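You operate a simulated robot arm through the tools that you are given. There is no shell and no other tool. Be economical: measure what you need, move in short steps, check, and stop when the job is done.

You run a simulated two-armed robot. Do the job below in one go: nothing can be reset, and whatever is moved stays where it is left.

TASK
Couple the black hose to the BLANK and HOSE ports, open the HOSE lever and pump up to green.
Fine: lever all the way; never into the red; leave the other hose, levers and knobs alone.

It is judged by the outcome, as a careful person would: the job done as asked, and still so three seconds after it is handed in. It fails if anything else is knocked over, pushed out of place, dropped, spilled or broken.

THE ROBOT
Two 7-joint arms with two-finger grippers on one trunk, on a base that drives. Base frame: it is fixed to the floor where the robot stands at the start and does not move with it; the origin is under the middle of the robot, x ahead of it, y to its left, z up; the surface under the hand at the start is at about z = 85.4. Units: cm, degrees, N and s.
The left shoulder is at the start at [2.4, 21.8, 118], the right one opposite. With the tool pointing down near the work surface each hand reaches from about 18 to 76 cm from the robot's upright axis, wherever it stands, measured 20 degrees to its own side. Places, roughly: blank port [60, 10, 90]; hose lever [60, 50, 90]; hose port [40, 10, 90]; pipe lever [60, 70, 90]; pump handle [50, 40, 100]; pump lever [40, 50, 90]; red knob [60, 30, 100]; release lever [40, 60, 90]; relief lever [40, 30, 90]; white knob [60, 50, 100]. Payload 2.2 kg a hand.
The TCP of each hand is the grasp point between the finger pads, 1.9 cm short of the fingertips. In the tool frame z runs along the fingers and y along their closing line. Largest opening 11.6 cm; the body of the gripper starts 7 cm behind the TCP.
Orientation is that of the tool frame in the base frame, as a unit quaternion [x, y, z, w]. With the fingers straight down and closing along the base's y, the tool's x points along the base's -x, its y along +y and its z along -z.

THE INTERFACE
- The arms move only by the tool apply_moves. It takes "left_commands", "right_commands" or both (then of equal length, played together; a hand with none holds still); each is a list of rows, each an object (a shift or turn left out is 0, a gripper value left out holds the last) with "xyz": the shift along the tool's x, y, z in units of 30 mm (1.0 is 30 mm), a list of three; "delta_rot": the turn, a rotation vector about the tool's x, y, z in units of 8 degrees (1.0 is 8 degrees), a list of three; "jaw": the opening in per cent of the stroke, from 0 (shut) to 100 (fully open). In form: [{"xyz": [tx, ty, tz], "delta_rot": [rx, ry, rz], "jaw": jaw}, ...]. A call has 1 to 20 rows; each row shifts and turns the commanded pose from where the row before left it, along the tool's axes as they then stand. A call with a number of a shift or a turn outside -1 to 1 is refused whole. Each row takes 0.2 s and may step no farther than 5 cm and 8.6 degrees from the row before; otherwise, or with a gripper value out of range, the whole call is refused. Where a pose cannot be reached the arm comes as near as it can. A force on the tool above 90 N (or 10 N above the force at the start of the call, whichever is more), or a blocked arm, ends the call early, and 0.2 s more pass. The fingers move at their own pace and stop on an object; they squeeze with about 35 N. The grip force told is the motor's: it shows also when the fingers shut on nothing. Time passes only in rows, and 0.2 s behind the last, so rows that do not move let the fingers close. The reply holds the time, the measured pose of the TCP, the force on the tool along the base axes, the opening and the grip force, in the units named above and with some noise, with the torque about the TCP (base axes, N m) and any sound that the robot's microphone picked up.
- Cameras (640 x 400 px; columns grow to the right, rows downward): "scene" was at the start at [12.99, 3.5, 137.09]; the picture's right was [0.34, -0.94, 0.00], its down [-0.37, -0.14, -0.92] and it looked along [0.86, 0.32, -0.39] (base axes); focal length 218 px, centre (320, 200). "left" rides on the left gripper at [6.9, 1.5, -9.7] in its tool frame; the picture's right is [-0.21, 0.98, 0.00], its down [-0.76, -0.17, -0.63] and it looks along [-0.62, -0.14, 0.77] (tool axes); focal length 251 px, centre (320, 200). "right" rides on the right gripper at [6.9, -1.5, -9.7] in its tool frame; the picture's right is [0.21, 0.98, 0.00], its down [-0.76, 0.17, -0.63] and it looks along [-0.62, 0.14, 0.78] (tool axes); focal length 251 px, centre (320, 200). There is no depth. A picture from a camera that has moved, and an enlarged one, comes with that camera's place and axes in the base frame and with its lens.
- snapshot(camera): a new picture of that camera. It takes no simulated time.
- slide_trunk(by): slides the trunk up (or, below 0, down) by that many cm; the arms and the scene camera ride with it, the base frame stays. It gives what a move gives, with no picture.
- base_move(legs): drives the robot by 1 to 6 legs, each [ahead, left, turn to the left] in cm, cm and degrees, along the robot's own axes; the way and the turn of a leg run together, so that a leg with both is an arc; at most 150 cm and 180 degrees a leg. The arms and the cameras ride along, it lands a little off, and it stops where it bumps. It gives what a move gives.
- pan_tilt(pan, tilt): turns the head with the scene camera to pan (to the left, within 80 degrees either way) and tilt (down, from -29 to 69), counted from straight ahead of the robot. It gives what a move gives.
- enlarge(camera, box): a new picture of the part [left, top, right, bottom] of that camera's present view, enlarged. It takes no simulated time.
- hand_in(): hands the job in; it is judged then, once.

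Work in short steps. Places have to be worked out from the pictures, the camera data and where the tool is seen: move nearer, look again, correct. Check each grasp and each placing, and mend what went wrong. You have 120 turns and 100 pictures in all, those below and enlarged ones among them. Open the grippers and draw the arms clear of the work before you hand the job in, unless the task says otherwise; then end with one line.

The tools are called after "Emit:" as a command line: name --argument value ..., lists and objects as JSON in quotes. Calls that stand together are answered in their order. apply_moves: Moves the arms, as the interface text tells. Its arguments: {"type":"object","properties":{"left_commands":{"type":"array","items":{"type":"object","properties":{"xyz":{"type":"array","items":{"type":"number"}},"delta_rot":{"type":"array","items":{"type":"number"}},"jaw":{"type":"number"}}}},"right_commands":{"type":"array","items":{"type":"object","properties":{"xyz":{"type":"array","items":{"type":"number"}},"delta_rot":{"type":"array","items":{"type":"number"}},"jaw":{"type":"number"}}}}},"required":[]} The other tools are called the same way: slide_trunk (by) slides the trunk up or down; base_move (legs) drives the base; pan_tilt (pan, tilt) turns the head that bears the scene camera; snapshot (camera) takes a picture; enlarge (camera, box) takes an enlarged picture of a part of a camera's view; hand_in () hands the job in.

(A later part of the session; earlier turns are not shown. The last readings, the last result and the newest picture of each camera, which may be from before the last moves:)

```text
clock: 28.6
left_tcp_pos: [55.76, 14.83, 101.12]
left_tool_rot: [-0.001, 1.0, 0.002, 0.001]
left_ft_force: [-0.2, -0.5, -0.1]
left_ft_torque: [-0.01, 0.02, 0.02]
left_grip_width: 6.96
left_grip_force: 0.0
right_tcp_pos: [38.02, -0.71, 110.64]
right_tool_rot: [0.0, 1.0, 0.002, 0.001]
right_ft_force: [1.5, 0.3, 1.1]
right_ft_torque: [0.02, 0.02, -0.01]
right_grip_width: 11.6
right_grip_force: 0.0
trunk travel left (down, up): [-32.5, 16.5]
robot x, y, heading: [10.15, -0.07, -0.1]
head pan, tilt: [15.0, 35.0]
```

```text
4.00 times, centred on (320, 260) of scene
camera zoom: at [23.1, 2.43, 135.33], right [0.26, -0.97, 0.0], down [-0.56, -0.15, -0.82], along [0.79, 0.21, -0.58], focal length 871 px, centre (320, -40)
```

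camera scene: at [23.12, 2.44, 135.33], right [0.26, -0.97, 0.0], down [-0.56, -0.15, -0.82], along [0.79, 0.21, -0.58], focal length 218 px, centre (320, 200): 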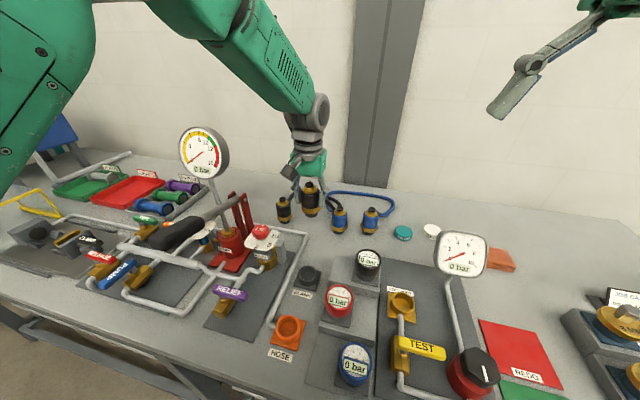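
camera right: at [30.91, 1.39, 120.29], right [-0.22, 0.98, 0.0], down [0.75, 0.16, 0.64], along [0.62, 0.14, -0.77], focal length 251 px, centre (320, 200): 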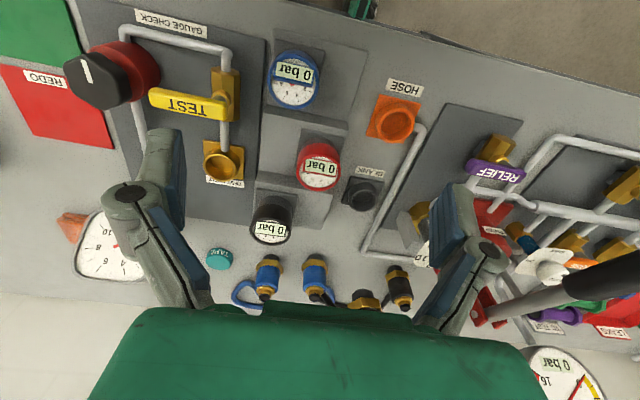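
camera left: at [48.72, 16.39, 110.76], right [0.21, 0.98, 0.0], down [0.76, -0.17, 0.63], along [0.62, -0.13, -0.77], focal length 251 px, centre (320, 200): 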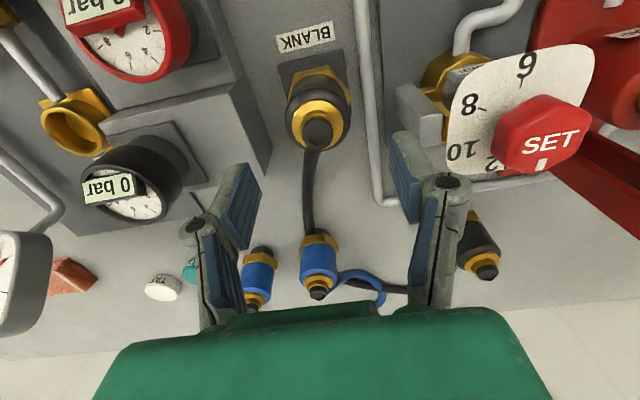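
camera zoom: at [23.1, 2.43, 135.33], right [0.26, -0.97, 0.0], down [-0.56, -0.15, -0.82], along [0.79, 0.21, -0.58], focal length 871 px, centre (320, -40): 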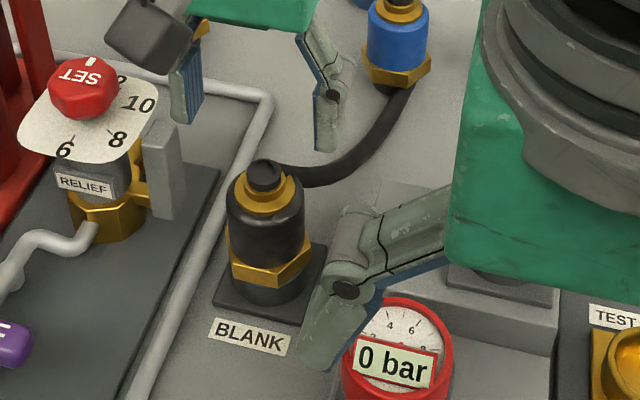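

It stands upright in the port at about [55.5, 14.9]. I'll regrip it lightly and do a small pull test to see if it has latched.

Emit:
apply_moves --left_commands '[{"xyz": [0, 0, 0.8]}, {"xyz": [0, 0, 0.8]}, {"xyz": [0, 0, 0.8]}, {"xyz": [0, 0, 0.7]}, {"jaw": 20}, {"jaw": 20}, {"xyz": [0, 0, -0.1]}, {"xyz": [0, 0, -0.1]}, {"xyz": [0, 0, 0]}]'

Emit:
enlarge --camera "right" --box '[340, 120, 460, 240]'

```text
clock: 30.6
left_tcp_pos: [55.87, 14.77, 92.59]
left_tool_rot: [-0.001, 1.0, 0.002, 0.001]
left_ft_force: [-0.4, -14.9, -1.2]
left_ft_torque: [-0.68, 0.04, -0.03]
left_grip_width: 4.73
left_grip_force: 35.3
right_tcp_pos: [37.82, -0.67, 110.66]
right_tool_rot: [-0.001, 1.0, 0.003, 0.001]
right_ft_force: [0.0, -0.5, -0.9]
right_ft_torque: [-0.03, -0.04, 0.01]
right_grip_width: 11.63
right_grip_force: 0.0
trunk travel left (down, up): [-32.5, 16.5]
robot x, y, heading: [10.15, -0.32, 0.1]
head pan, tilt: [15.0, 35.0]
```

```text
3.33 times, centred on (400, 180) of right
camera zoom: at [30.96, -2.34, 120.4], right [-0.21, 0.98, 0.0], down [0.75, 0.16, 0.64], along [0.62, 0.14, -0.77], focal length 838 px, centre (53, 267)
```

zoom: 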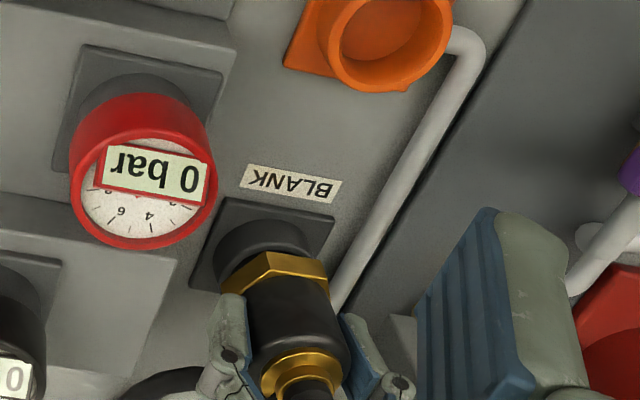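

It lifted with almost no vertical force, so it isn't latched. I'll relieve the side load (-y) and push down firmly.

Emit:
apply_moves --left_commands '[{"xyz": [0.03, -0.06, 0]}, {"xyz": [0, 0, 0.1]}, {"xyz": [0, 0, 0.1]}, {"xyz": [0, 0, 0.1]}, {"xyz": [0, 0, 0]}]'

```text
clock: 31.8
left_tcp_pos: [55.74, 14.71, 91.84]
left_tool_rot: [-0.001, 1.0, 0.002, 0.004]
left_ft_force: [0.4, -1.5, 35.1]
left_ft_torque: [0.04, 0.53, 0.02]
left_grip_width: 4.72
left_grip_force: 35.3
right_tcp_pos: [37.8, -0.7, 110.88]
right_tool_rot: [0.001, 1.0, 0.001, 0.003]
right_ft_force: [-0.3, 0.5, 0.4]
right_ft_torque: [-0.04, 0.01, 0.02]
right_grip_width: 11.62
right_grip_force: 0.0
trunk travel left (down, up): [-32.5, 16.5]
robot x, y, heading: [10.54, 0.15, -0.1]
head pan, tilt: [15.0, 35.0]
```

There's contact again on the -x side at 35 N. I'll shift +x by 0.25 and keep pushing.

Emit:
apply_moves --left_commands '[{"xyz": [-0.08, 0, -0.05]}, {"xyz": [0, 0, 0.08]}, {"xyz": [0, 0, 0.08]}, {"xyz": [0, 0, 0.08]}, {"xyz": [0, 0, 0]}]'

Emit:
enlarge --camera "left" --box '[240, 60, 420, 300]'

```text
clock: 33.0
left_tcp_pos: [55.95, 14.61, 91.34]
left_tool_rot: [-0.002, 1.0, 0.001, 0.005]
left_ft_force: [-5.8, 1.7, 44.2]
left_ft_torque: [0.01, 0.11, 0.02]
left_grip_width: 4.7
left_grip_force: 34.9
right_tcp_pos: [37.62, -0.62, 110.77]
right_tool_rot: [0.0, 1.0, 0.002, 0.004]
right_ft_force: [-0.3, -0.8, -0.4]
right_ft_torque: [0.04, -0.04, 0.03]
right_grip_width: 11.6
right_grip_force: 0.0
trunk travel left (down, up): [-32.5, 16.5]
robot x, y, heading: [10.3, -0.01, -0.0]
head pan, tilt: [15.0, 35.0]
```

```text
1.67 times, centred on (330, 180) of left
camera zoom: at [48.68, 16.21, 100.9], right [0.21, 0.98, 0.01], down [0.75, -0.17, 0.64], along [0.63, -0.13, -0.77], focal length 419 px, centre (303, 233)
```

zoom: 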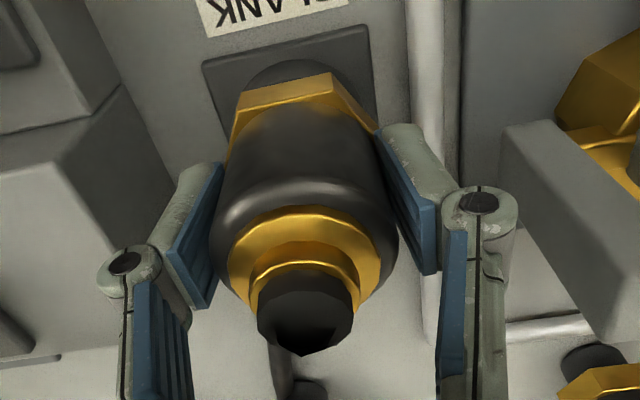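

It's straight now and bottomed at 44 N. I'll try a clockwise twist while pressed, in case it's a bayonet fitting.

Emit:
apply_moves --left_commands '[{"delta_rot": [0, 0, 0.6]}, {"delta_rot": [0, 0, 0.6]}, {"delta_rot": [0, 0, 0.6]}, {"delta_rot": [0, 0, 0.6]}, {"delta_rot": [0, 0, 0.6]}, {"xyz": [0, 0, 0]}]'

Emit:
enlarge --camera "right" --box '[340, 120, 460, 240]'

```text
clock: 34.4
left_tcp_pos: [55.99, 14.61, 91.02]
left_tool_rot: [0.208, 0.978, 0.003, 0.003]
left_ft_force: [0.6, 0.0, 22.9]
left_ft_torque: [0.01, 0.01, -0.08]
left_grip_width: 4.74
left_grip_force: 34.6
right_tcp_pos: [37.95, -0.6, 110.82]
right_tool_rot: [0.0, 1.0, 0.001, 0.003]
right_ft_force: [0.3, 0.1, 0.3]
right_ft_torque: [-0.01, 0.0, -0.01]
right_grip_width: 11.6
right_grip_force: 0.1
trunk travel left (down, up): [-32.5, 16.5]
robot x, y, heading: [10.5, -0.12, 0.3]
head pan, tilt: [15.0, 35.0]
```

```text
3.33 times, centred on (400, 180) of right
camera zoom: at [30.92, -2.23, 120.41], right [-0.22, 0.98, 0.0], down [0.75, 0.16, 0.64], along [0.62, 0.14, -0.77], focal length 838 px, centre (53, 267)
```

zoom: 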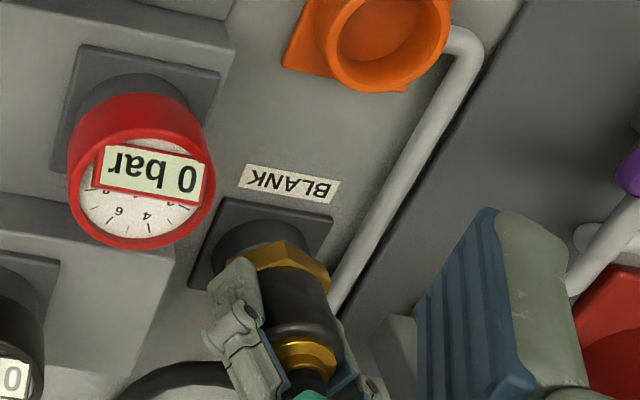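

The twist was free. Now a pull test.

Emit:
apply_moves --left_commands '[{"xyz": [0, 0, -0.1]}, {"xyz": [0, 0, -0.1]}, {"xyz": [0, 0, -0.1]}, {"xyz": [0, 0, 0]}]'

Emit:
enlarge --camera "right" --box '[340, 120, 460, 240]'

```text
clock: 35.4
left_tcp_pos: [55.8, 14.73, 91.87]
left_tool_rot: [0.207, 0.978, 0.002, 0.001]
left_ft_force: [0.2, -3.3, -2.2]
left_ft_torque: [-0.16, -0.03, 0.0]
left_grip_width: 4.72
left_grip_force: 34.8
right_tcp_pos: [37.84, -0.71, 110.56]
right_tool_rot: [0.0, 1.0, 0.002, 0.002]
right_ft_force: [0.9, 0.5, 0.7]
right_ft_torque: [0.05, 0.01, -0.02]
right_grip_width: 11.58
right_grip_force: 0.1
trunk travel left (down, up): [-32.5, 16.5]
robot x, y, heading: [10.54, 0.11, 0.1]
head pan, tilt: [15.0, 35.0]
```

```text
3.33 times, centred on (400, 180) of right
camera zoom: at [30.99, -2.22, 120.39], right [-0.22, 0.98, 0.0], down [0.75, 0.16, 0.64], along [0.62, 0.14, -0.77], focal length 838 px, centre (53, 267)
```

zoom: 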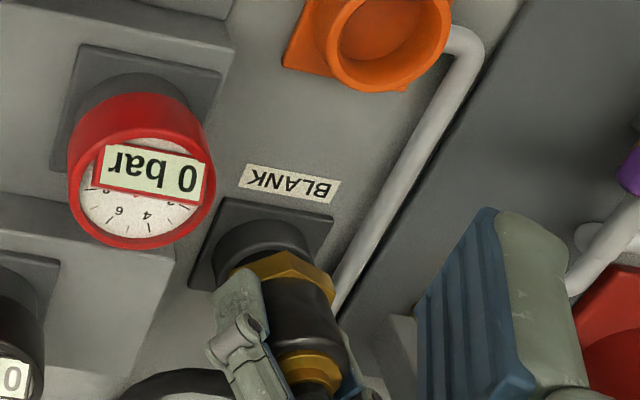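

It lifts freely. I'll reseat it, then regrip lower so the fingertips bear on the hex, and push harder.

Emit:
apply_moves --left_commands '[{"xyz": [0, 0, 0.1]}, {"xyz": [0, 0, 0.1]}, {"xyz": [0, 0, 0.1]}, {"jaw": 55}, {"jaw": 55}, {"xyz": [0, 0, 0]}, {"jaw": 20}, {"jaw": 20}, {"xyz": [0, 0, 0.1]}, {"xyz": [0, 0, 0.1]}, {"xyz": [0, 0, 0.1]}, {"xyz": [0, 0, 0.1]}, {"xyz": [0, 0, 0]}]'

Emit:
enlarge --camera "left" --box '[240, 60, 420, 300]'

```text
clock: 38.2
left_tcp_pos: [56.0, 14.77, 90.08]
left_tool_rot: [0.207, 0.978, 0.002, 0.005]
left_ft_force: [-0.4, 0.7, 44.2]
left_ft_torque: [-0.04, -0.03, -0.05]
left_grip_width: 4.78
left_grip_force: 34.8
right_tcp_pos: [37.75, -0.84, 110.88]
right_tool_rot: [-0.001, 1.0, 0.002, 0.003]
right_ft_force: [0.4, 0.0, -0.3]
right_ft_torque: [0.01, -0.01, 0.03]
right_grip_width: 11.61
right_grip_force: 0.0
trunk travel left (down, up): [-32.5, 16.5]
robot x, y, heading: [10.49, 0.14, 0.3]
head pan, tilt: [15.0, 35.0]
```

```text
1.67 times, centred on (330, 180) of left
camera zoom: at [50.02, 18.87, 99.72], right [0.59, 0.81, 0.01], down [0.62, -0.46, 0.64], along [0.52, -0.37, -0.77], focal length 419 px, centre (303, 233)
```

zoom: 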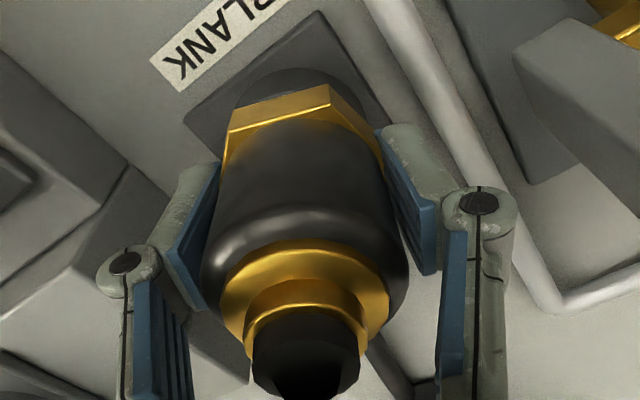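

It's centred with no torque, and the fingers slid again. I'll continue until the tips bear on the hex and the force rises, but no more than about 80 N.

Emit:
apply_moves --left_commands '[{"xyz": [0, 0, 0.1]}, {"xyz": [0, 0, 0.1]}, {"xyz": [0, 0, 0.1]}, {"xyz": [0, 0, 0]}]'

Emit:
enlarge --camera "right" --box '[340, 120, 460, 240]'

```text
clock: 39.2
left_tcp_pos: [55.91, 14.57, 89.53]
left_tool_rot: [0.207, 0.978, 0.003, 0.008]
left_ft_force: [-1.9, 0.5, 73.4]
left_ft_torque: [-0.53, 0.67, -0.16]
left_grip_width: 4.83
left_grip_force: 34.9
right_tcp_pos: [37.51, -0.85, 110.86]
right_tool_rot: [0.0, 1.0, 0.002, 0.005]
right_ft_force: [-0.3, 0.4, -0.1]
right_ft_torque: [0.0, -0.02, 0.01]
right_grip_width: 11.61
right_grip_force: 0.0
trunk travel left (down, up): [-32.5, 16.5]
robot x, y, heading: [10.41, -0.06, 0.0]
head pan, tilt: [15.0, 35.0]
```

```text
3.33 times, centred on (400, 180) of right
camera zoom: at [30.49, -2.33, 120.53], right [-0.22, 0.98, 0.0], down [0.75, 0.16, 0.64], along [0.62, 0.14, -0.77], focal length 838 px, centre (53, 267)
```

zoom: 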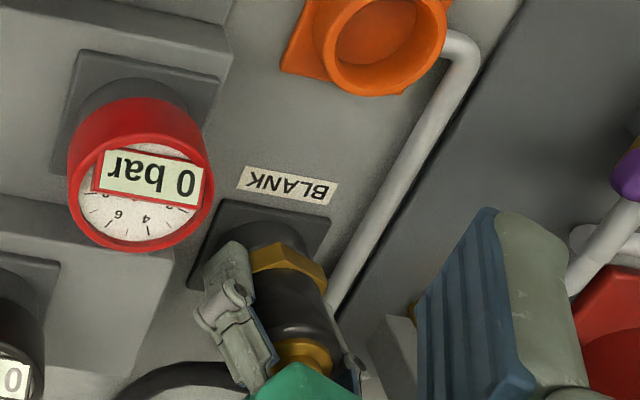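

At 73 N it's bottomed. I'll release, wait a moment, then regrip and pull-test.

Emit:
apply_moves --left_commands '[{"jaw": 60}, {"jaw": 60}, {"xyz": [0, 0, -0.4]}, {"xyz": [0, 0, 0]}, {"jaw": 20}, {"jaw": 20}, {"xyz": [0, 0, -0.1]}, {"xyz": [0, 0, -0.1]}, {"xyz": [0, 0, -0.1]}, {"xyz": [0, 0, 0]}]'

Emit:
enlarge --camera "right" --box '[340, 120, 460, 240]'

```text
clock: 41.4
left_tcp_pos: [55.77, 14.69, 90.87]
left_tool_rot: [0.207, 0.978, 0.002, 0.0]
left_ft_force: [-9.9, -2.7, -3.9]
left_ft_torque: [-0.06, 0.42, 0.0]
left_grip_width: 4.71
left_grip_force: 35.1
right_tcp_pos: [37.89, -0.66, 110.69]
right_tool_rot: [0.0, 1.0, 0.001, 0.002]
right_ft_force: [-0.5, -0.7, -0.1]
right_ft_torque: [-0.04, 0.01, 0.0]
right_grip_width: 11.61
right_grip_force: 0.0
trunk travel left (down, up): [-32.5, 16.5]
robot x, y, heading: [10.35, 0.13, 0.1]
head pan, tilt: [15.0, 35.0]
```

```text
3.33 times, centred on (400, 180) of right
camera zoom: at [30.91, -2.2, 120.4], right [-0.22, 0.98, 0.0], down [0.75, 0.16, 0.64], along [0.62, 0.14, -0.77], focal length 838 px, centre (53, 267)
```

zoom: 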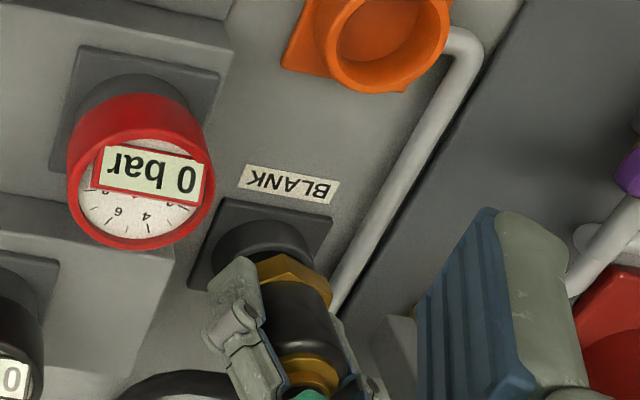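

It still lifts. One more cheap test: seat it and twist further clockwise (about 50°), then pull.

Emit:
apply_moves --left_commands '[{"xyz": [0.03, 0, 0.1]}, {"xyz": [0, 0, 0.1]}, {"xyz": [0, 0, 0.1]}, {"xyz": [0, 0, 0.05]}, {"delta_rot": [0, 0, 0.9]}, {"delta_rot": [0, 0, 0.9]}, {"delta_rot": [0, 0, 0.9]}, {"delta_rot": [0, 0, 0.9]}, {"delta_rot": [0, 0, 0.9]}, {"delta_rot": [0, 0, 0.9]}, {"delta_rot": [0, 0, 0.9]}, {"xyz": [0, 0, 0]}]'

Emit:
apply_moves --left_commands '[{"xyz": [0, 0, -0.1]}, {"xyz": [0, 0, -0.1]}, {"xyz": [0, 0, 0]}]'

```text
clock: 44.0
left_tcp_pos: [55.99, 14.64, 90.05]
left_tool_rot: [0.605, 0.796, 0.003, 0.003]
left_ft_force: [4.0, 3.6, 25.8]
left_ft_torque: [-0.02, -0.15, -0.08]
left_grip_width: 4.72
left_grip_force: 34.9
right_tcp_pos: [37.92, -0.63, 110.66]
right_tool_rot: [-0.001, 1.0, 0.002, 0.003]
right_ft_force: [0.2, 0.8, 0.4]
right_ft_torque: [-0.01, 0.03, -0.03]
right_grip_width: 11.62
right_grip_force: 0.1
trunk travel left (down, up): [-32.5, 16.5]
robot x, y, heading: [10.53, -0.04, 0.1]
head pan, tilt: [15.0, 35.0]
```

```text
clock: 44.8
left_tcp_pos: [55.82, 14.74, 90.36]
left_tool_rot: [0.604, 0.797, 0.002, -0.001]
left_ft_force: [0.3, 0.5, -1.2]
left_ft_torque: [0.03, -0.01, -0.02]
left_grip_width: 4.73
left_grip_force: 35.2
right_tcp_pos: [37.95, -0.57, 110.58]
right_tool_rot: [0.0, 1.0, 0.001, 0.002]
right_ft_force: [-0.2, -0.4, 0.0]
right_ft_torque: [-0.02, 0.02, -0.05]
right_grip_width: 11.61
right_grip_force: 0.0
trunk travel left (down, up): [-32.5, 16.5]
robot x, y, heading: [10.05, -0.04, 0.2]
head pan, tilt: [15.0, 35.0]
```

There's no latch or thread, so it's a plain seat. I'll set it back down, release, rise, and yaw the hand back.

Emit:
apply_moves --left_commands '[{"xyz": [0, 0, 0.1]}, {"xyz": [0, 0, 0.15]}, {"xyz": [0, 0, 0]}, {"jaw": 60}, {"jaw": 60}, {"xyz": [0, 0, -0.6]}, {"xyz": [0, 0, -0.9]}, {"xyz": [0, 0, -0.9]}, {"xyz": [0, 0, -0.9]}, {"xyz": [0, 0, -0.9]}, {"delta_rot": [0, 0, -0.9]}, {"delta_rot": [0, 0, -0.9]}, {"delta_rot": [0, 0, -0.9]}, {"delta_rot": [0, 0, -0.9]}, {"delta_rot": [0, 0, -0.9]}, {"delta_rot": [0, 0, -0.9]}, {"delta_rot": [0, 0, -0.9]}, {"delta_rot": [0, 0, -0.9]}, {"delta_rot": [0, 0, -0.9]}, {"delta_rot": [0, 0, -0.9]}]'

Emit:
snapshot --camera "left"

Emit:
enlarge --camera "scene" --box '[240, 180, 400, 320]'

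Emit:
enlarge --camera "right" --box '[340, 100, 460, 240]'

```text
clock: 49.0
left_tcp_pos: [55.86, 14.78, 102.42]
left_tool_rot: [0.019, 1.0, 0.002, 0.002]
left_ft_force: [0.5, -0.2, -0.6]
left_ft_torque: [0.0, -0.01, -0.01]
left_grip_width: 6.96
left_grip_force: 0.1
right_tcp_pos: [37.95, -0.67, 110.64]
right_tool_rot: [0.0, 1.0, 0.002, 0.002]
right_ft_force: [0.6, 0.0, -0.3]
right_ft_torque: [-0.03, 0.02, 0.01]
right_grip_width: 11.58
right_grip_force: 0.0
trunk travel left (down, up): [-32.5, 16.5]
robot x, y, heading: [10.14, 0.06, 0.2]
head pan, tilt: [15.0, 35.0]
```

```text
55 pictures are left
camera left: at [48.8, 16.51, 112.09], right [0.25, 0.97, 0.0], down [0.75, -0.2, 0.64], along [0.62, -0.16, -0.77], focal length 251 px, centre (320, 200)
```

left: 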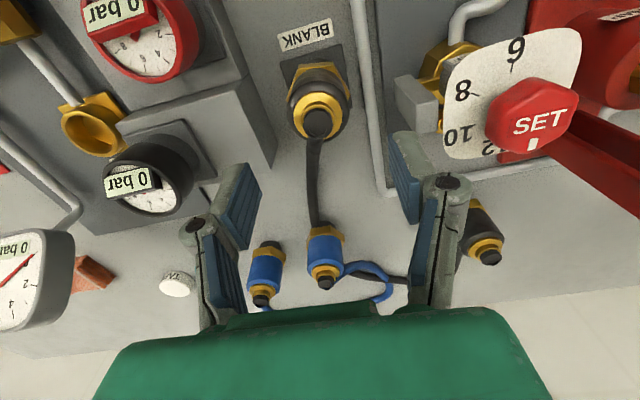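

```text
2.86 times, centred on (320, 250) of scene
camera zoom: at [22.97, 2.43, 135.34], right [0.26, -0.97, 0.0], down [-0.56, -0.15, -0.82], along [0.79, 0.21, -0.58], focal length 622 px, centre (320, 57)
```

zoom: 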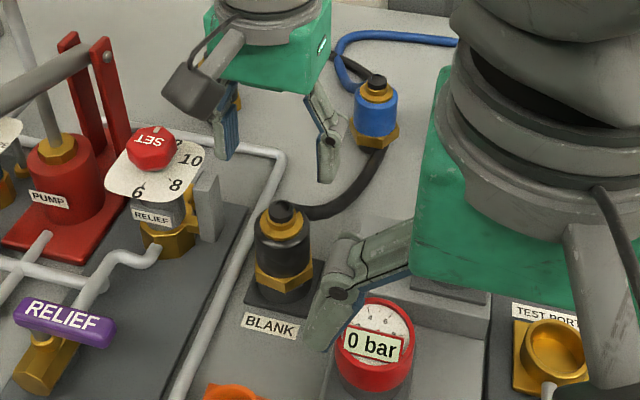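

```text
2.86 times, centred on (400, 170) of right
camera zoom: at [30.98, -2.19, 120.4], right [-0.22, 0.98, 0.0], down [0.75, 0.16, 0.64], along [0.62, 0.14, -0.77], focal length 718 px, centre (91, 286)
```

zoom: 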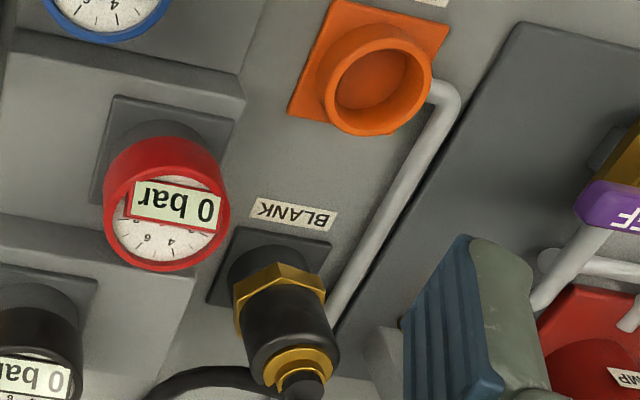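

BLANK is seated upright and the blue ends are unmoved. Next is the other black end at about [75.3, 29.2]: rise, fly over high, and hover at z ≈ 100.

Emit:
apply_moves --left_commands '[{"xyz": [0, 0, -0.8], "delta_rot": [0, 0, -0.27], "jaw": 70}, {"xyz": [0, 0, -0.9]}, {"xyz": [0, 0, -0.9]}, {"xyz": [0, 0, -0.9]}, {"xyz": [-0.81, 0.6, 0]}, {"xyz": [-0.81, 0.6, 0]}, {"xyz": [-0.81, 0.6, 0]}, {"xyz": [-0.81, 0.6, 0]}, {"xyz": [-0.81, 0.6, 0]}, {"xyz": [-0.81, 0.6, 0]}, {"xyz": [-0.81, 0.6, 0]}, {"xyz": [-0.81, 0.6, 0]}, {"xyz": [0, 0, 0.8]}, {"xyz": [0, 0, 0.8]}, {"xyz": [0, 0, 0.8]}, {"xyz": [0, 0, 0.8]}, {"xyz": [0, 0, 0.8]}, {"xyz": [0, 0, 0]}]'

Emit:
snapshot --camera "left"

```text
clock: 52.8
left_tcp_pos: [75.32, 29.02, 101.01]
left_tool_rot: [0.003, 1.0, 0.001, 0.003]
left_ft_force: [-0.3, 0.0, -0.3]
left_ft_torque: [-0.01, -0.02, -0.01]
left_grip_width: 8.11
left_grip_force: 0.1
right_tcp_pos: [37.86, -0.66, 110.65]
right_tool_rot: [-0.001, 1.0, 0.002, 0.002]
right_ft_force: [0.9, -0.1, -0.2]
right_ft_torque: [0.02, -0.03, -0.01]
right_grip_width: 11.6
right_grip_force: 0.0
trunk travel left (down, up): [-32.5, 16.5]
robot x, y, heading: [10.68, 0.03, 0.1]
head pan, tilt: [15.0, 35.0]
```

```text
52 pictures are left
camera left: at [68.17, 30.6, 110.61], right [0.22, 0.98, 0.0], down [0.75, -0.17, 0.64], along [0.62, -0.14, -0.77], focal length 251 px, centre (320, 200)
```

left: 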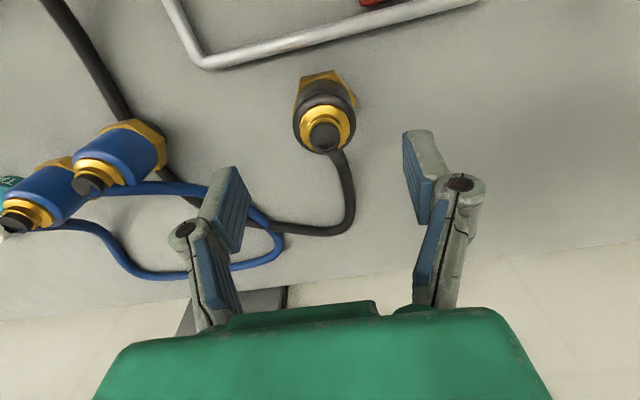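

It's well aligned. I'll correct by x +0.2, y +0.25, descend to z ≈ 91.2 and grip.

Emit:
apply_moves --left_commands '[{"xyz": [-0.07, 0.08, 0.6]}, {"xyz": [0, 0, 0.7]}, {"xyz": [0, 0, 0.7]}, {"xyz": [0, 0, 0.7]}, {"xyz": [0, 0, 0.57]}, {"xyz": [0, 0, 0]}, {"jaw": 20}, {"jaw": 20}, {"jaw": 20}, {"xyz": [0, 0, -0.5]}, {"xyz": [0, 0, -0.5]}, {"xyz": [0, 0, 0]}]'

Emit:
snapshot --camera "left"

```text
clock: 55.4
left_tcp_pos: [75.58, 29.38, 94.1]
left_tool_rot: [0.002, 1.0, 0.0, 0.0]
left_ft_force: [-0.3, -0.9, -1.4]
left_ft_torque: [0.05, 0.03, 0.0]
left_grip_width: 4.72
left_grip_force: 35.1
right_tcp_pos: [38.0, -0.66, 110.62]
right_tool_rot: [0.0, 1.0, 0.002, 0.001]
right_ft_force: [0.3, 0.4, 0.1]
right_ft_torque: [0.02, 0.02, -0.01]
right_grip_width: 11.6
right_grip_force: 0.1
trunk travel left (down, up): [-32.5, 16.5]
robot x, y, heading: [10.35, 0.05, 0.1]
head pan, tilt: [15.0, 35.0]
```

```text
51 pictures are left
camera left: at [68.55, 30.94, 103.82], right [0.22, 0.98, 0.0], down [0.75, -0.17, 0.63], along [0.62, -0.14, -0.77], focal length 251 px, centre (320, 200)
```

left: 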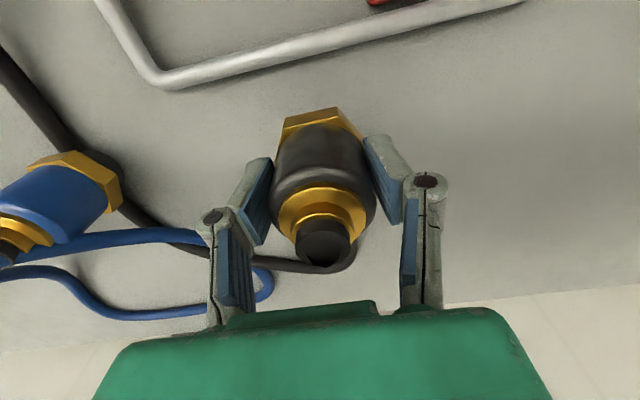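

Gripped cleanly. I'll raise it high and carry it partway toward HOSE, with the right hand moving aside, then check the hose and forces.

Emit:
apply_moves --left_commands '[{"xyz": [0, 0, -0.9]}, {"xyz": [0, 0, -0.9]}, {"xyz": [0, 0, -0.9]}, {"xyz": [0, 0, -0.9]}, {"xyz": [0, 0, -0.9]}, {"xyz": [0.9, -0.4, -0.3]}, {"xyz": [0.9, -0.4, 0]}, {"xyz": [0.9, -0.4, 0]}, {"xyz": [0.9, -0.4, 0]}, {"xyz": [0.9, -0.4, 0]}, {"xyz": [0.9, -0.4, 0]}, {"xyz": [0, 0, 0]}]' --right_commands '[{"xyz": [0, -0.5, -0.1]}, {"xyz": [0, -0.5, -0.1]}, {"xyz": [0, -0.5, -0.1]}, {"xyz": [0, -0.5, -0.1]}, {"xyz": [0, -0.5, -0.1]}, {"xyz": [0, 0, 0]}, {"xyz": [0, 0, 0]}, {"xyz": [0, 0, 0]}, {"xyz": [0, 0, 0]}, {"xyz": [0, 0, 0]}, {"xyz": [0, 0, 0]}, {"xyz": [0, 0, 0]}]'

Emit:
snapshot --camera "scene"

Emit:
snapshot --camera "right"

```text
clock: 58.0
left_tcp_pos: [59.36, 22.15, 108.36]
left_tool_rot: [0.002, 1.0, 0.001, 0.0]
left_ft_force: [0.0, -0.1, -1.5]
left_ft_torque: [-0.03, 0.02, -0.03]
left_grip_width: 4.71
left_grip_force: 35.2
right_tcp_pos: [37.94, -8.04, 112.11]
right_tool_rot: [0.0, 1.0, 0.001, 0.0]
right_ft_force: [0.8, 0.5, 0.6]
right_ft_torque: [-0.04, 0.01, 0.0]
right_grip_width: 11.58
right_grip_force: 0.1
trunk travel left (down, up): [-32.5, 16.5]
robot x, y, heading: [10.28, -0.13, 0.3]
head pan, tilt: [15.0, 35.0]
```

```text
50 pictures are left
camera scene: at [23.09, 2.49, 135.33], right [0.26, -0.97, 0.0], down [-0.56, -0.15, -0.82], along [0.79, 0.21, -0.58], focal length 218 px, centre (320, 200)
```

scene: 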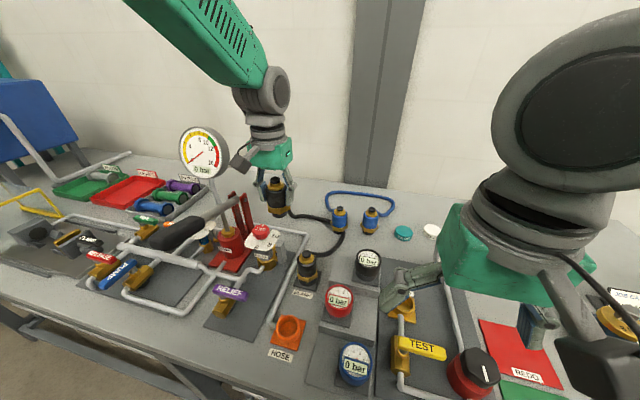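

```text
49 pictures are left
camera right: at [31.07, -9.59, 121.81], right [-0.22, 0.98, 0.0], down [0.75, 0.17, 0.63], along [0.62, 0.14, -0.77], focal length 251 px, centre (320, 200)
```

right: 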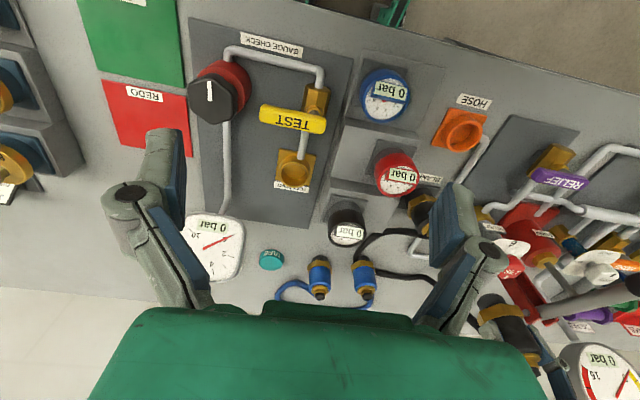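

Everything is clear and unloaded. I'll go on to hover above HOSE at about [42.2, 15.0].

Emit:
apply_moves --left_commands '[{"xyz": [0.95, -0.4, 0]}, {"xyz": [0.95, -0.4, 0]}, {"xyz": [0.95, -0.4, 0]}, {"xyz": [0.95, -0.4, 0]}, {"xyz": [0.95, -0.4, 0]}, {"xyz": [0.97, -0.38, 0]}, {"xyz": [0, 0, 0.8]}, {"xyz": [0, 0, 0.8]}, {"xyz": [0, 0, 0.8]}, {"xyz": [0, 0, 0.8]}, {"xyz": [0, 0, 0.7]}, {"xyz": [0, 0, 0]}]'

Emit:
enlarge --camera "scene" --box '[220, 240, 380, 380]'

Emit:
enlarge --camera "right" --box '[380, 70, 540, 210]'

```text
clock: 60.6
left_tcp_pos: [42.29, 15.06, 96.7]
left_tool_rot: [0.002, 1.0, 0.001, 0.001]
left_ft_force: [1.2, -0.4, -1.1]
left_ft_torque: [-0.03, 0.01, 0.04]
left_grip_width: 4.73
left_grip_force: 34.6
right_tcp_pos: [37.86, -8.01, 112.12]
right_tool_rot: [0.0, 1.0, 0.002, 0.002]
right_ft_force: [0.6, 0.5, 0.0]
right_ft_torque: [0.01, -0.01, 0.0]
right_grip_width: 11.58
right_grip_force: 0.0
trunk travel left (down, up): [-32.5, 16.5]
robot x, y, heading: [10.24, 0.51, 0.2]
head pan, tilt: [15.0, 35.0]
```

```text
2.86 times, centred on (300, 310) of scene
camera zoom: at [22.91, 2.45, 135.35], right [0.26, -0.97, 0.0], down [-0.56, -0.15, -0.82], along [0.79, 0.21, -0.57], focal length 622 px, centre (377, -114)
```

zoom: 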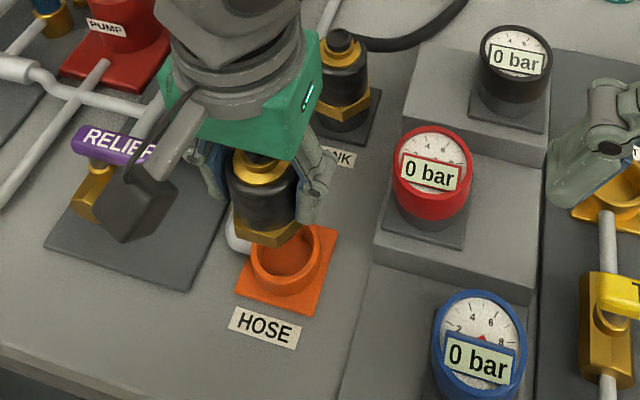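

```text
2.86 times, centred on (460, 140) of right
camera zoom: at [30.9, -9.62, 121.84], right [-0.22, 0.98, 0.0], down [0.75, 0.16, 0.64], along [0.62, 0.14, -0.77], focal length 718 px, centre (-80, 371)
```

zoom: 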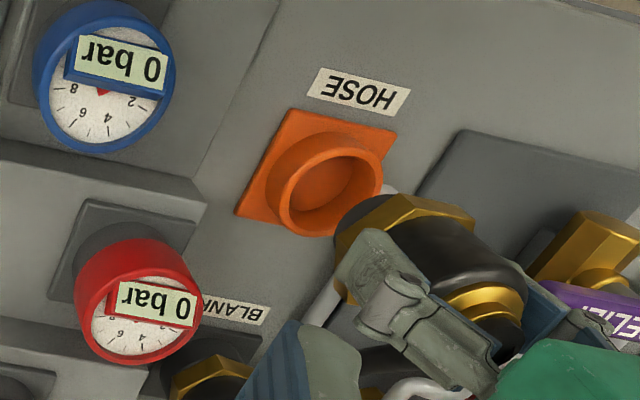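

By sight the nose is a bit +y of the port, while the bias I learned at BLANK says it's about right. I'll compromise with a small -y shift, lower to just above the rim, and look.

Emit:
apply_moves --left_commands '[{"xyz": [0.03, -0.12, 0.2]}, {"xyz": [0, 0, 0.25]}, {"xyz": [0, 0, 0.25]}, {"xyz": [0, 0, 0.15]}, {"xyz": [0, 0, 0]}]'

Emit:
enlarge --camera "right" --box '[400, 80, 520, 190]'

Emit:
enlarge --camera "scene" --box '[240, 280, 340, 360]'

```text
clock: 61.8
left_tcp_pos: [42.09, 14.7, 94.21]
left_tool_rot: [0.001, 1.0, 0.002, 0.001]
left_ft_force: [-0.6, -0.3, -0.4]
left_ft_torque: [-0.02, -0.01, 0.0]
left_grip_width: 4.72
left_grip_force: 35.1
right_tcp_pos: [37.89, -8.04, 112.16]
right_tool_rot: [-0.001, 1.0, 0.002, 0.002]
right_ft_force: [0.8, 0.2, 0.0]
right_ft_torque: [0.0, -0.02, 0.01]
right_grip_width: 11.61
right_grip_force: 0.0
trunk travel left (down, up): [-32.5, 16.5]
robot x, y, heading: [10.6, -0.24, 0.2]
head pan, tilt: [15.0, 35.0]
```

```text
3.64 times, centred on (460, 135) of right
camera zoom: at [30.94, -9.64, 121.83], right [-0.22, 0.98, 0.0], down [0.75, 0.16, 0.64], along [0.62, 0.14, -0.77], focal length 914 px, centre (-189, 436)
```

zoom: 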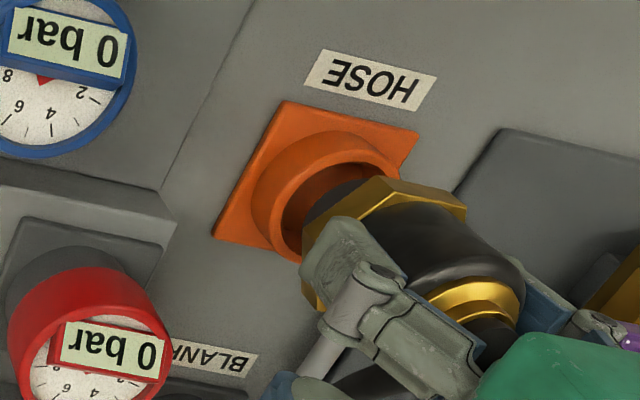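

```text
5.00 times, centred on (290, 320) of scene
camera zoom: at [22.95, 2.43, 135.34], right [0.26, -0.97, 0.0], down [-0.56, -0.15, -0.82], along [0.79, 0.21, -0.58], focal length 1089 px, centre (470, -400)
```

zoom: 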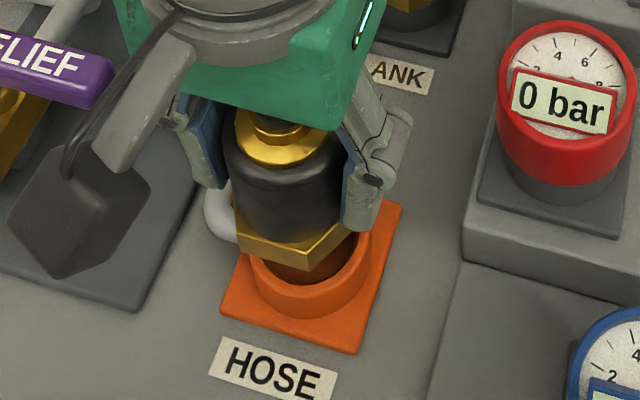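

The view looks aligned to within about 0.3 cm. I'll descend and let the contact torque guide the correction.

Emit:
apply_moves --left_commands '[{"xyz": [0, 0, 0.1]}, {"xyz": [0, 0, 0.1]}, {"xyz": [0, 0, 0.1]}, {"xyz": [0, 0, 0]}]'

```text
clock: 62.8
left_tcp_pos: [42.16, 14.76, 93.4]
left_tool_rot: [0.002, 1.0, 0.002, 0.002]
left_ft_force: [-0.3, -1.1, -0.5]
left_ft_torque: [-0.1, 0.01, -0.02]
left_grip_width: 4.73
left_grip_force: 34.8
right_tcp_pos: [37.95, -8.08, 112.1]
right_tool_rot: [0.0, 1.0, 0.002, 0.001]
right_ft_force: [0.1, -0.5, 0.4]
right_ft_torque: [0.03, 0.05, 0.0]
right_grip_width: 11.6
right_grip_force: 0.1
trunk travel left (down, up): [-32.5, 16.5]
robot x, y, heading: [10.06, -0.02, 0.4]
head pan, tilt: [15.0, 35.0]
```

There's no vertical force below the earlier rim level, so it's entering the socket. I'll continue down.

Emit:
apply_moves --left_commands '[{"xyz": [0, 0, 0.1]}, {"xyz": [0, 0, 0.1]}, {"xyz": [0, 0, 0.1]}, {"xyz": [0, 0, 0.1]}, {"xyz": [0, 0, 0]}]'

```text
clock: 64.0
left_tcp_pos: [42.12, 14.72, 92.08]
left_tool_rot: [0.002, 1.0, 0.001, 0.002]
left_ft_force: [0.9, -6.3, -0.2]
left_ft_torque: [-0.24, 0.0, 0.0]
left_grip_width: 4.75
left_grip_force: 35.6
right_tcp_pos: [37.91, -8.09, 112.17]
right_tool_rot: [-0.001, 1.0, 0.002, 0.001]
right_ft_force: [0.3, 0.3, -0.1]
right_ft_torque: [0.0, 0.0, -0.02]
right_grip_width: 11.62
right_grip_force: 0.0
trunk travel left (down, up): [-32.5, 16.5]
robot x, y, heading: [10.42, -0.33, 0.2]
head pan, tilt: [15.0, 35.0]
```

It's sliding in well with a slight side load toward -y. I'll nudge -y and keep pushing until it bottoms.

Emit:
apply_moves --left_commands '[{"xyz": [0, -0.04, 0.1]}, {"xyz": [0, 0, 0.1]}, {"xyz": [0, 0, 0.1]}, {"xyz": [0, 0, 0.1]}, {"xyz": [0, 0, 0]}]'

Emit:
enlarge --camera "right" --box '[400, 80, 520, 190]'

```text
clock: 65.2
left_tcp_pos: [42.05, 14.6, 90.92]
left_tool_rot: [0.001, 1.0, 0.002, 0.004]
left_ft_force: [1.9, 9.4, 44.4]
left_ft_torque: [0.3, -0.23, 0.06]
left_grip_width: 4.7
left_grip_force: 35.4
right_tcp_pos: [37.85, -8.11, 112.14]
right_tool_rot: [0.0, 1.0, 0.002, 0.003]
right_ft_force: [-0.4, 0.1, -0.1]
right_ft_torque: [0.02, -0.03, 0.01]
right_grip_width: 11.59
right_grip_force: 0.1
trunk travel left (down, up): [-32.5, 16.5]
robot x, y, heading: [10.55, -0.14, 0.4]
head pan, tilt: [15.0, 35.0]
```

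```text
3.64 times, centred on (460, 135) of right
camera zoom: at [30.84, -9.64, 121.88], right [-0.22, 0.98, 0.0], down [0.75, 0.16, 0.64], along [0.62, 0.14, -0.77], focal length 914 px, centre (-189, 436)
```

zoom: 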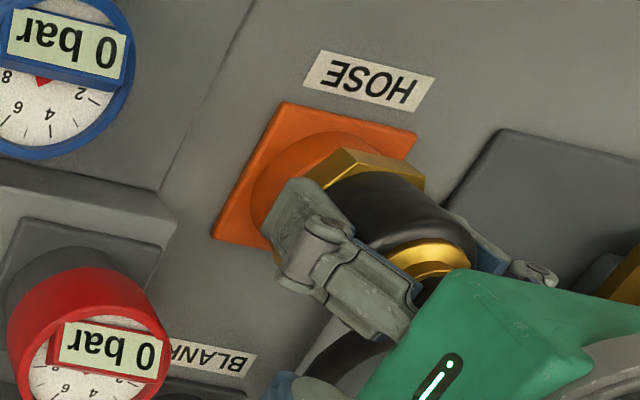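

It bottomed at 44 N with the hex on the rim. A quick pull test will compare it with BLANK.

Emit:
apply_moves --left_commands '[{"xyz": [0, 0.03, -0.15]}, {"xyz": [0, 0, -0.15]}, {"xyz": [0, 0, 0]}]'

```text
clock: 66.0
left_tcp_pos: [42.02, 14.67, 91.78]
left_tool_rot: [0.002, 1.0, 0.002, 0.0]
left_ft_force: [1.1, -2.1, 0.3]
left_ft_torque: [-0.09, 0.02, -0.02]
left_grip_width: 4.75
left_grip_force: 35.2
right_tcp_pos: [38.02, -8.19, 112.11]
right_tool_rot: [0.0, 1.0, 0.002, 0.002]
right_ft_force: [0.3, 0.6, -1.3]
right_ft_torque: [-0.05, 0.01, -0.02]
right_grip_width: 11.61
right_grip_force: 0.1
trunk travel left (down, up): [-32.5, 16.5]
robot x, y, heading: [10.12, -0.13, 0.1]
head pan, tilt: [15.0, 35.0]
```

It behaves the same: a plain seated fit. I'll press it home, release, and rise clear.

Emit:
apply_moves --left_commands '[{"xyz": [0, 0, 0.15]}, {"xyz": [0, 0, 0.15]}, {"xyz": [0, 0, 0.05]}, {"xyz": [0, 0, 0]}, {"jaw": 60}, {"jaw": 60}, {"xyz": [0, 0, -0.5]}, {"xyz": [0, 0, -0.9]}, {"xyz": [0, 0, -0.9]}, {"xyz": [0, 0, -0.9]}, {"xyz": [0, 0, -0.9]}, {"xyz": [0, 0, -0.9]}, {"xyz": [0, 0, -0.9]}, {"xyz": [0, 0, -0.9]}, {"xyz": [0, 0, 0]}]'

Emit:
snapshot --camera "left"

Emit:
snapshot --camera "right"

Emit:
enlarge --camera "scene" --box '[240, 220, 380, 360]'

```text
clock: 69.2
left_tcp_pos: [42.08, 14.55, 111.06]
left_tool_rot: [0.002, 1.0, 0.002, 0.002]
left_ft_force: [-0.7, -0.5, 0.0]
left_ft_torque: [0.01, 0.01, -0.03]
left_grip_width: 6.94
left_grip_force: 0.3
right_tcp_pos: [37.91, -8.22, 112.12]
right_tool_rot: [0.0, 1.0, 0.002, 0.002]
right_ft_force: [0.0, 0.0, 0.0]
right_ft_torque: [0.0, 0.03, -0.02]
right_grip_width: 11.57
right_grip_force: 0.3
trunk travel left (down, up): [-32.5, 16.5]
robot x, y, heading: [10.39, -0.06, -0.0]
head pan, tilt: [15.0, 35.0]
```

```text
43 pictures are left
camera left: at [34.97, 16.2, 120.72], right [0.22, 0.98, 0.0], down [0.75, -0.17, 0.63], along [0.62, -0.13, -0.77], focal length 251 px, centre (320, 200)
```

left: 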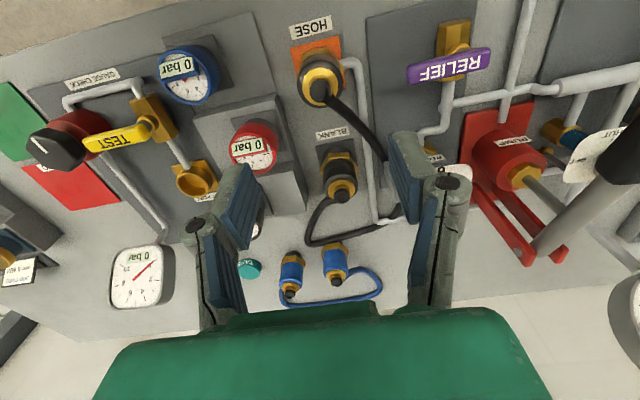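

```text
42 pictures are left
camera right: at [30.96, -9.68, 121.82], right [-0.22, 0.98, 0.0], down [0.75, 0.16, 0.64], along [0.62, 0.14, -0.77], focal length 251 px, centre (320, 200)
```

right: 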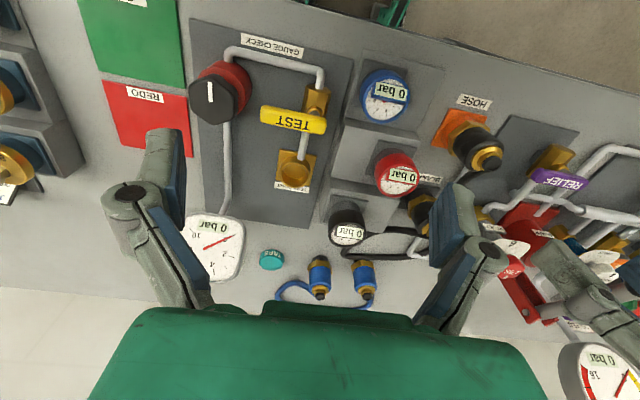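

```text
2.86 times, centred on (310, 290) of scene
camera zoom: at [22.91, 2.39, 135.35], right [0.26, -0.97, 0.0], down [-0.56, -0.15, -0.82], along [0.79, 0.21, -0.57], focal length 622 px, centre (349, -57)
```

zoom: 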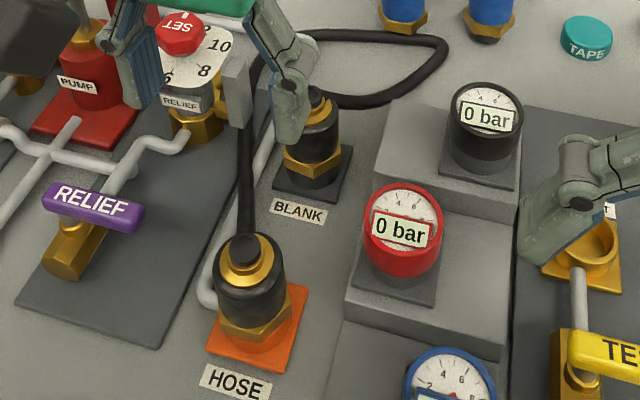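

Both ends are coupled and the blue hose is untouched. I'll check the seating of each up close.

Emit:
enlarge --camera "left" --box '[260, 10, 400, 220]'

Emit:
enlarge --camera "right" --box '[390, 90, 520, 240]'

```text
1.90 times, centred on (330, 115) of left
camera zoom: at [34.97, 16.2, 120.72], right [0.22, 0.98, 0.0], down [0.75, -0.17, 0.63], along [0.62, -0.13, -0.77], focal length 479 px, centre (301, 362)
```

zoom: 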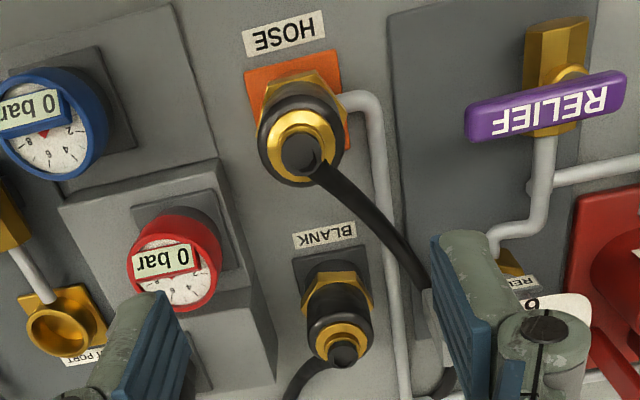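

```text
2.67 times, centred on (455, 165) of right
camera zoom: at [30.96, -9.68, 121.82], right [-0.22, 0.98, 0.0], down [0.75, 0.16, 0.64], along [0.62, 0.14, -0.77], focal length 670 px, centre (-40, 293)
```

zoom: 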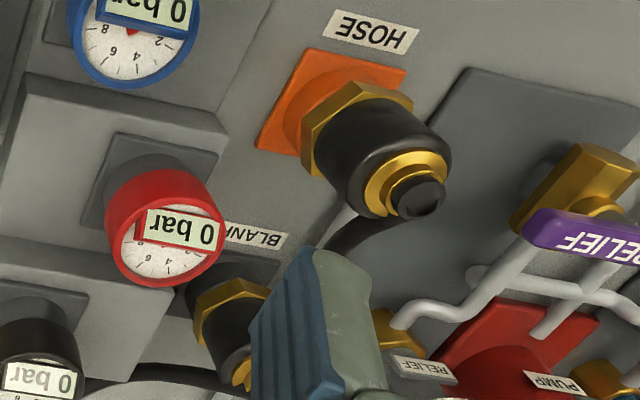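

Both couplings sit squarely. Next I'll bring the left hand over toward the HOSE lever to look at it.

Emit:
apply_moves --left_commands '[{"xyz": [0, 0, -0.9]}, {"xyz": [0, 0, -0.9]}, {"xyz": [0, 1, 0]}, {"xyz": [0, 1, 0]}, {"xyz": [0, 1, 0]}, {"xyz": [0, 1, 0]}, {"xyz": [0, 1, 0]}, {"xyz": [0, 1, 0]}, {"xyz": [0, 1, 0]}, {"xyz": [0, 1, 0]}, {"xyz": [0, 1, 0]}, {"xyz": [0, 1, 0]}, {"xyz": [0, 1, 0]}, {"xyz": [0, 1, 0]}, {"xyz": [0, 0, 0]}]'

Emit:
snapshot --camera "left"

Emit:
pan_tilt --pan 40 --tilt 40

Emit:
snapshot --camera "scene"

```text
clock: 72.4
left_tcp_pos: [42.21, 50.68, 116.59]
left_tool_rot: [0.002, 1.0, 0.002, 0.002]
left_ft_force: [-0.6, -0.3, 0.5]
left_ft_torque: [0.0, -0.01, 0.01]
left_grip_width: 6.95
left_grip_force: 0.2
right_tcp_pos: [37.89, -8.19, 112.05]
right_tool_rot: [0.0, 1.0, 0.002, 0.002]
right_ft_force: [0.6, 0.0, 0.3]
right_ft_torque: [0.01, 0.0, 0.02]
right_grip_width: 11.6
right_grip_force: 0.1
trunk travel left (down, up): [-32.5, 16.5]
robot x, y, heading: [10.21, 0.22, 0.2]
head pan, tilt: [15.0, 35.0]
```

```text
38 pictures are left
camera left: at [35.04, 52.18, 126.35], right [0.22, 0.98, 0.0], down [0.75, -0.17, 0.63], along [0.62, -0.14, -0.77], focal length 251 px, centre (320, 200)
```

left: 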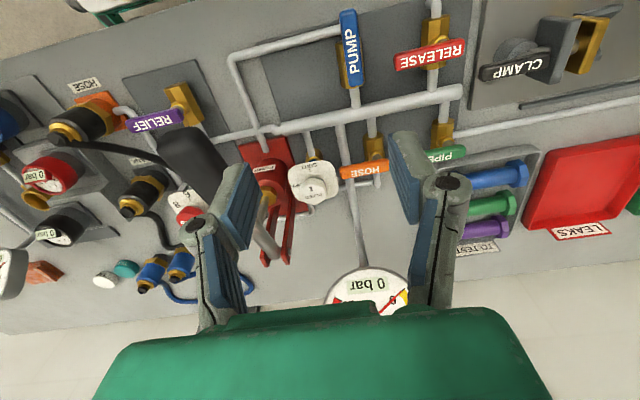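

```text
clock: 73.2
left_tcp_pos: [42.16, 50.56, 116.76]
left_tool_rot: [0.002, 1.0, 0.001, 0.001]
left_ft_force: [0.6, -0.5, 0.9]
left_ft_torque: [-0.01, -0.03, -0.01]
left_grip_width: 6.98
left_grip_force: 0.1
right_tcp_pos: [37.81, -8.0, 112.13]
right_tool_rot: [0.0, 1.0, 0.002, 0.002]
right_ft_force: [-0.1, 0.4, 0.7]
right_ft_torque: [0.02, 0.01, -0.05]
right_grip_width: 11.6
right_grip_force: 0.0
trunk travel left (down, up): [-32.5, 16.5]
robot x, y, heading: [10.0, -0.14, 0.0]
head pan, tilt: [40.0, 40.0]
```

```text
37 pictures are left
camera scene: at [20.9, 5.65, 134.59], right [0.64, -0.77, 0.0], down [-0.49, -0.41, -0.77], along [0.59, 0.49, -0.64], focal length 218 px, centre (320, 200)
```

scene: 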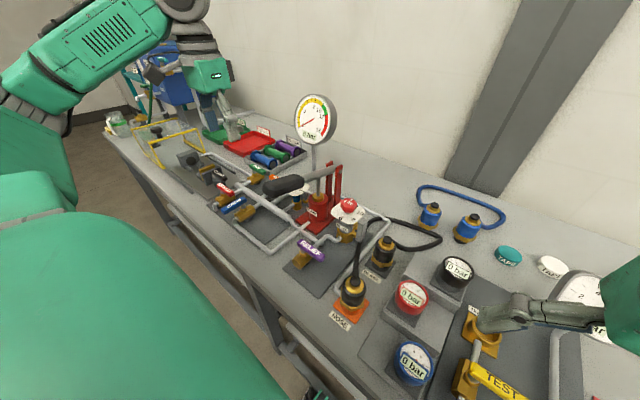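

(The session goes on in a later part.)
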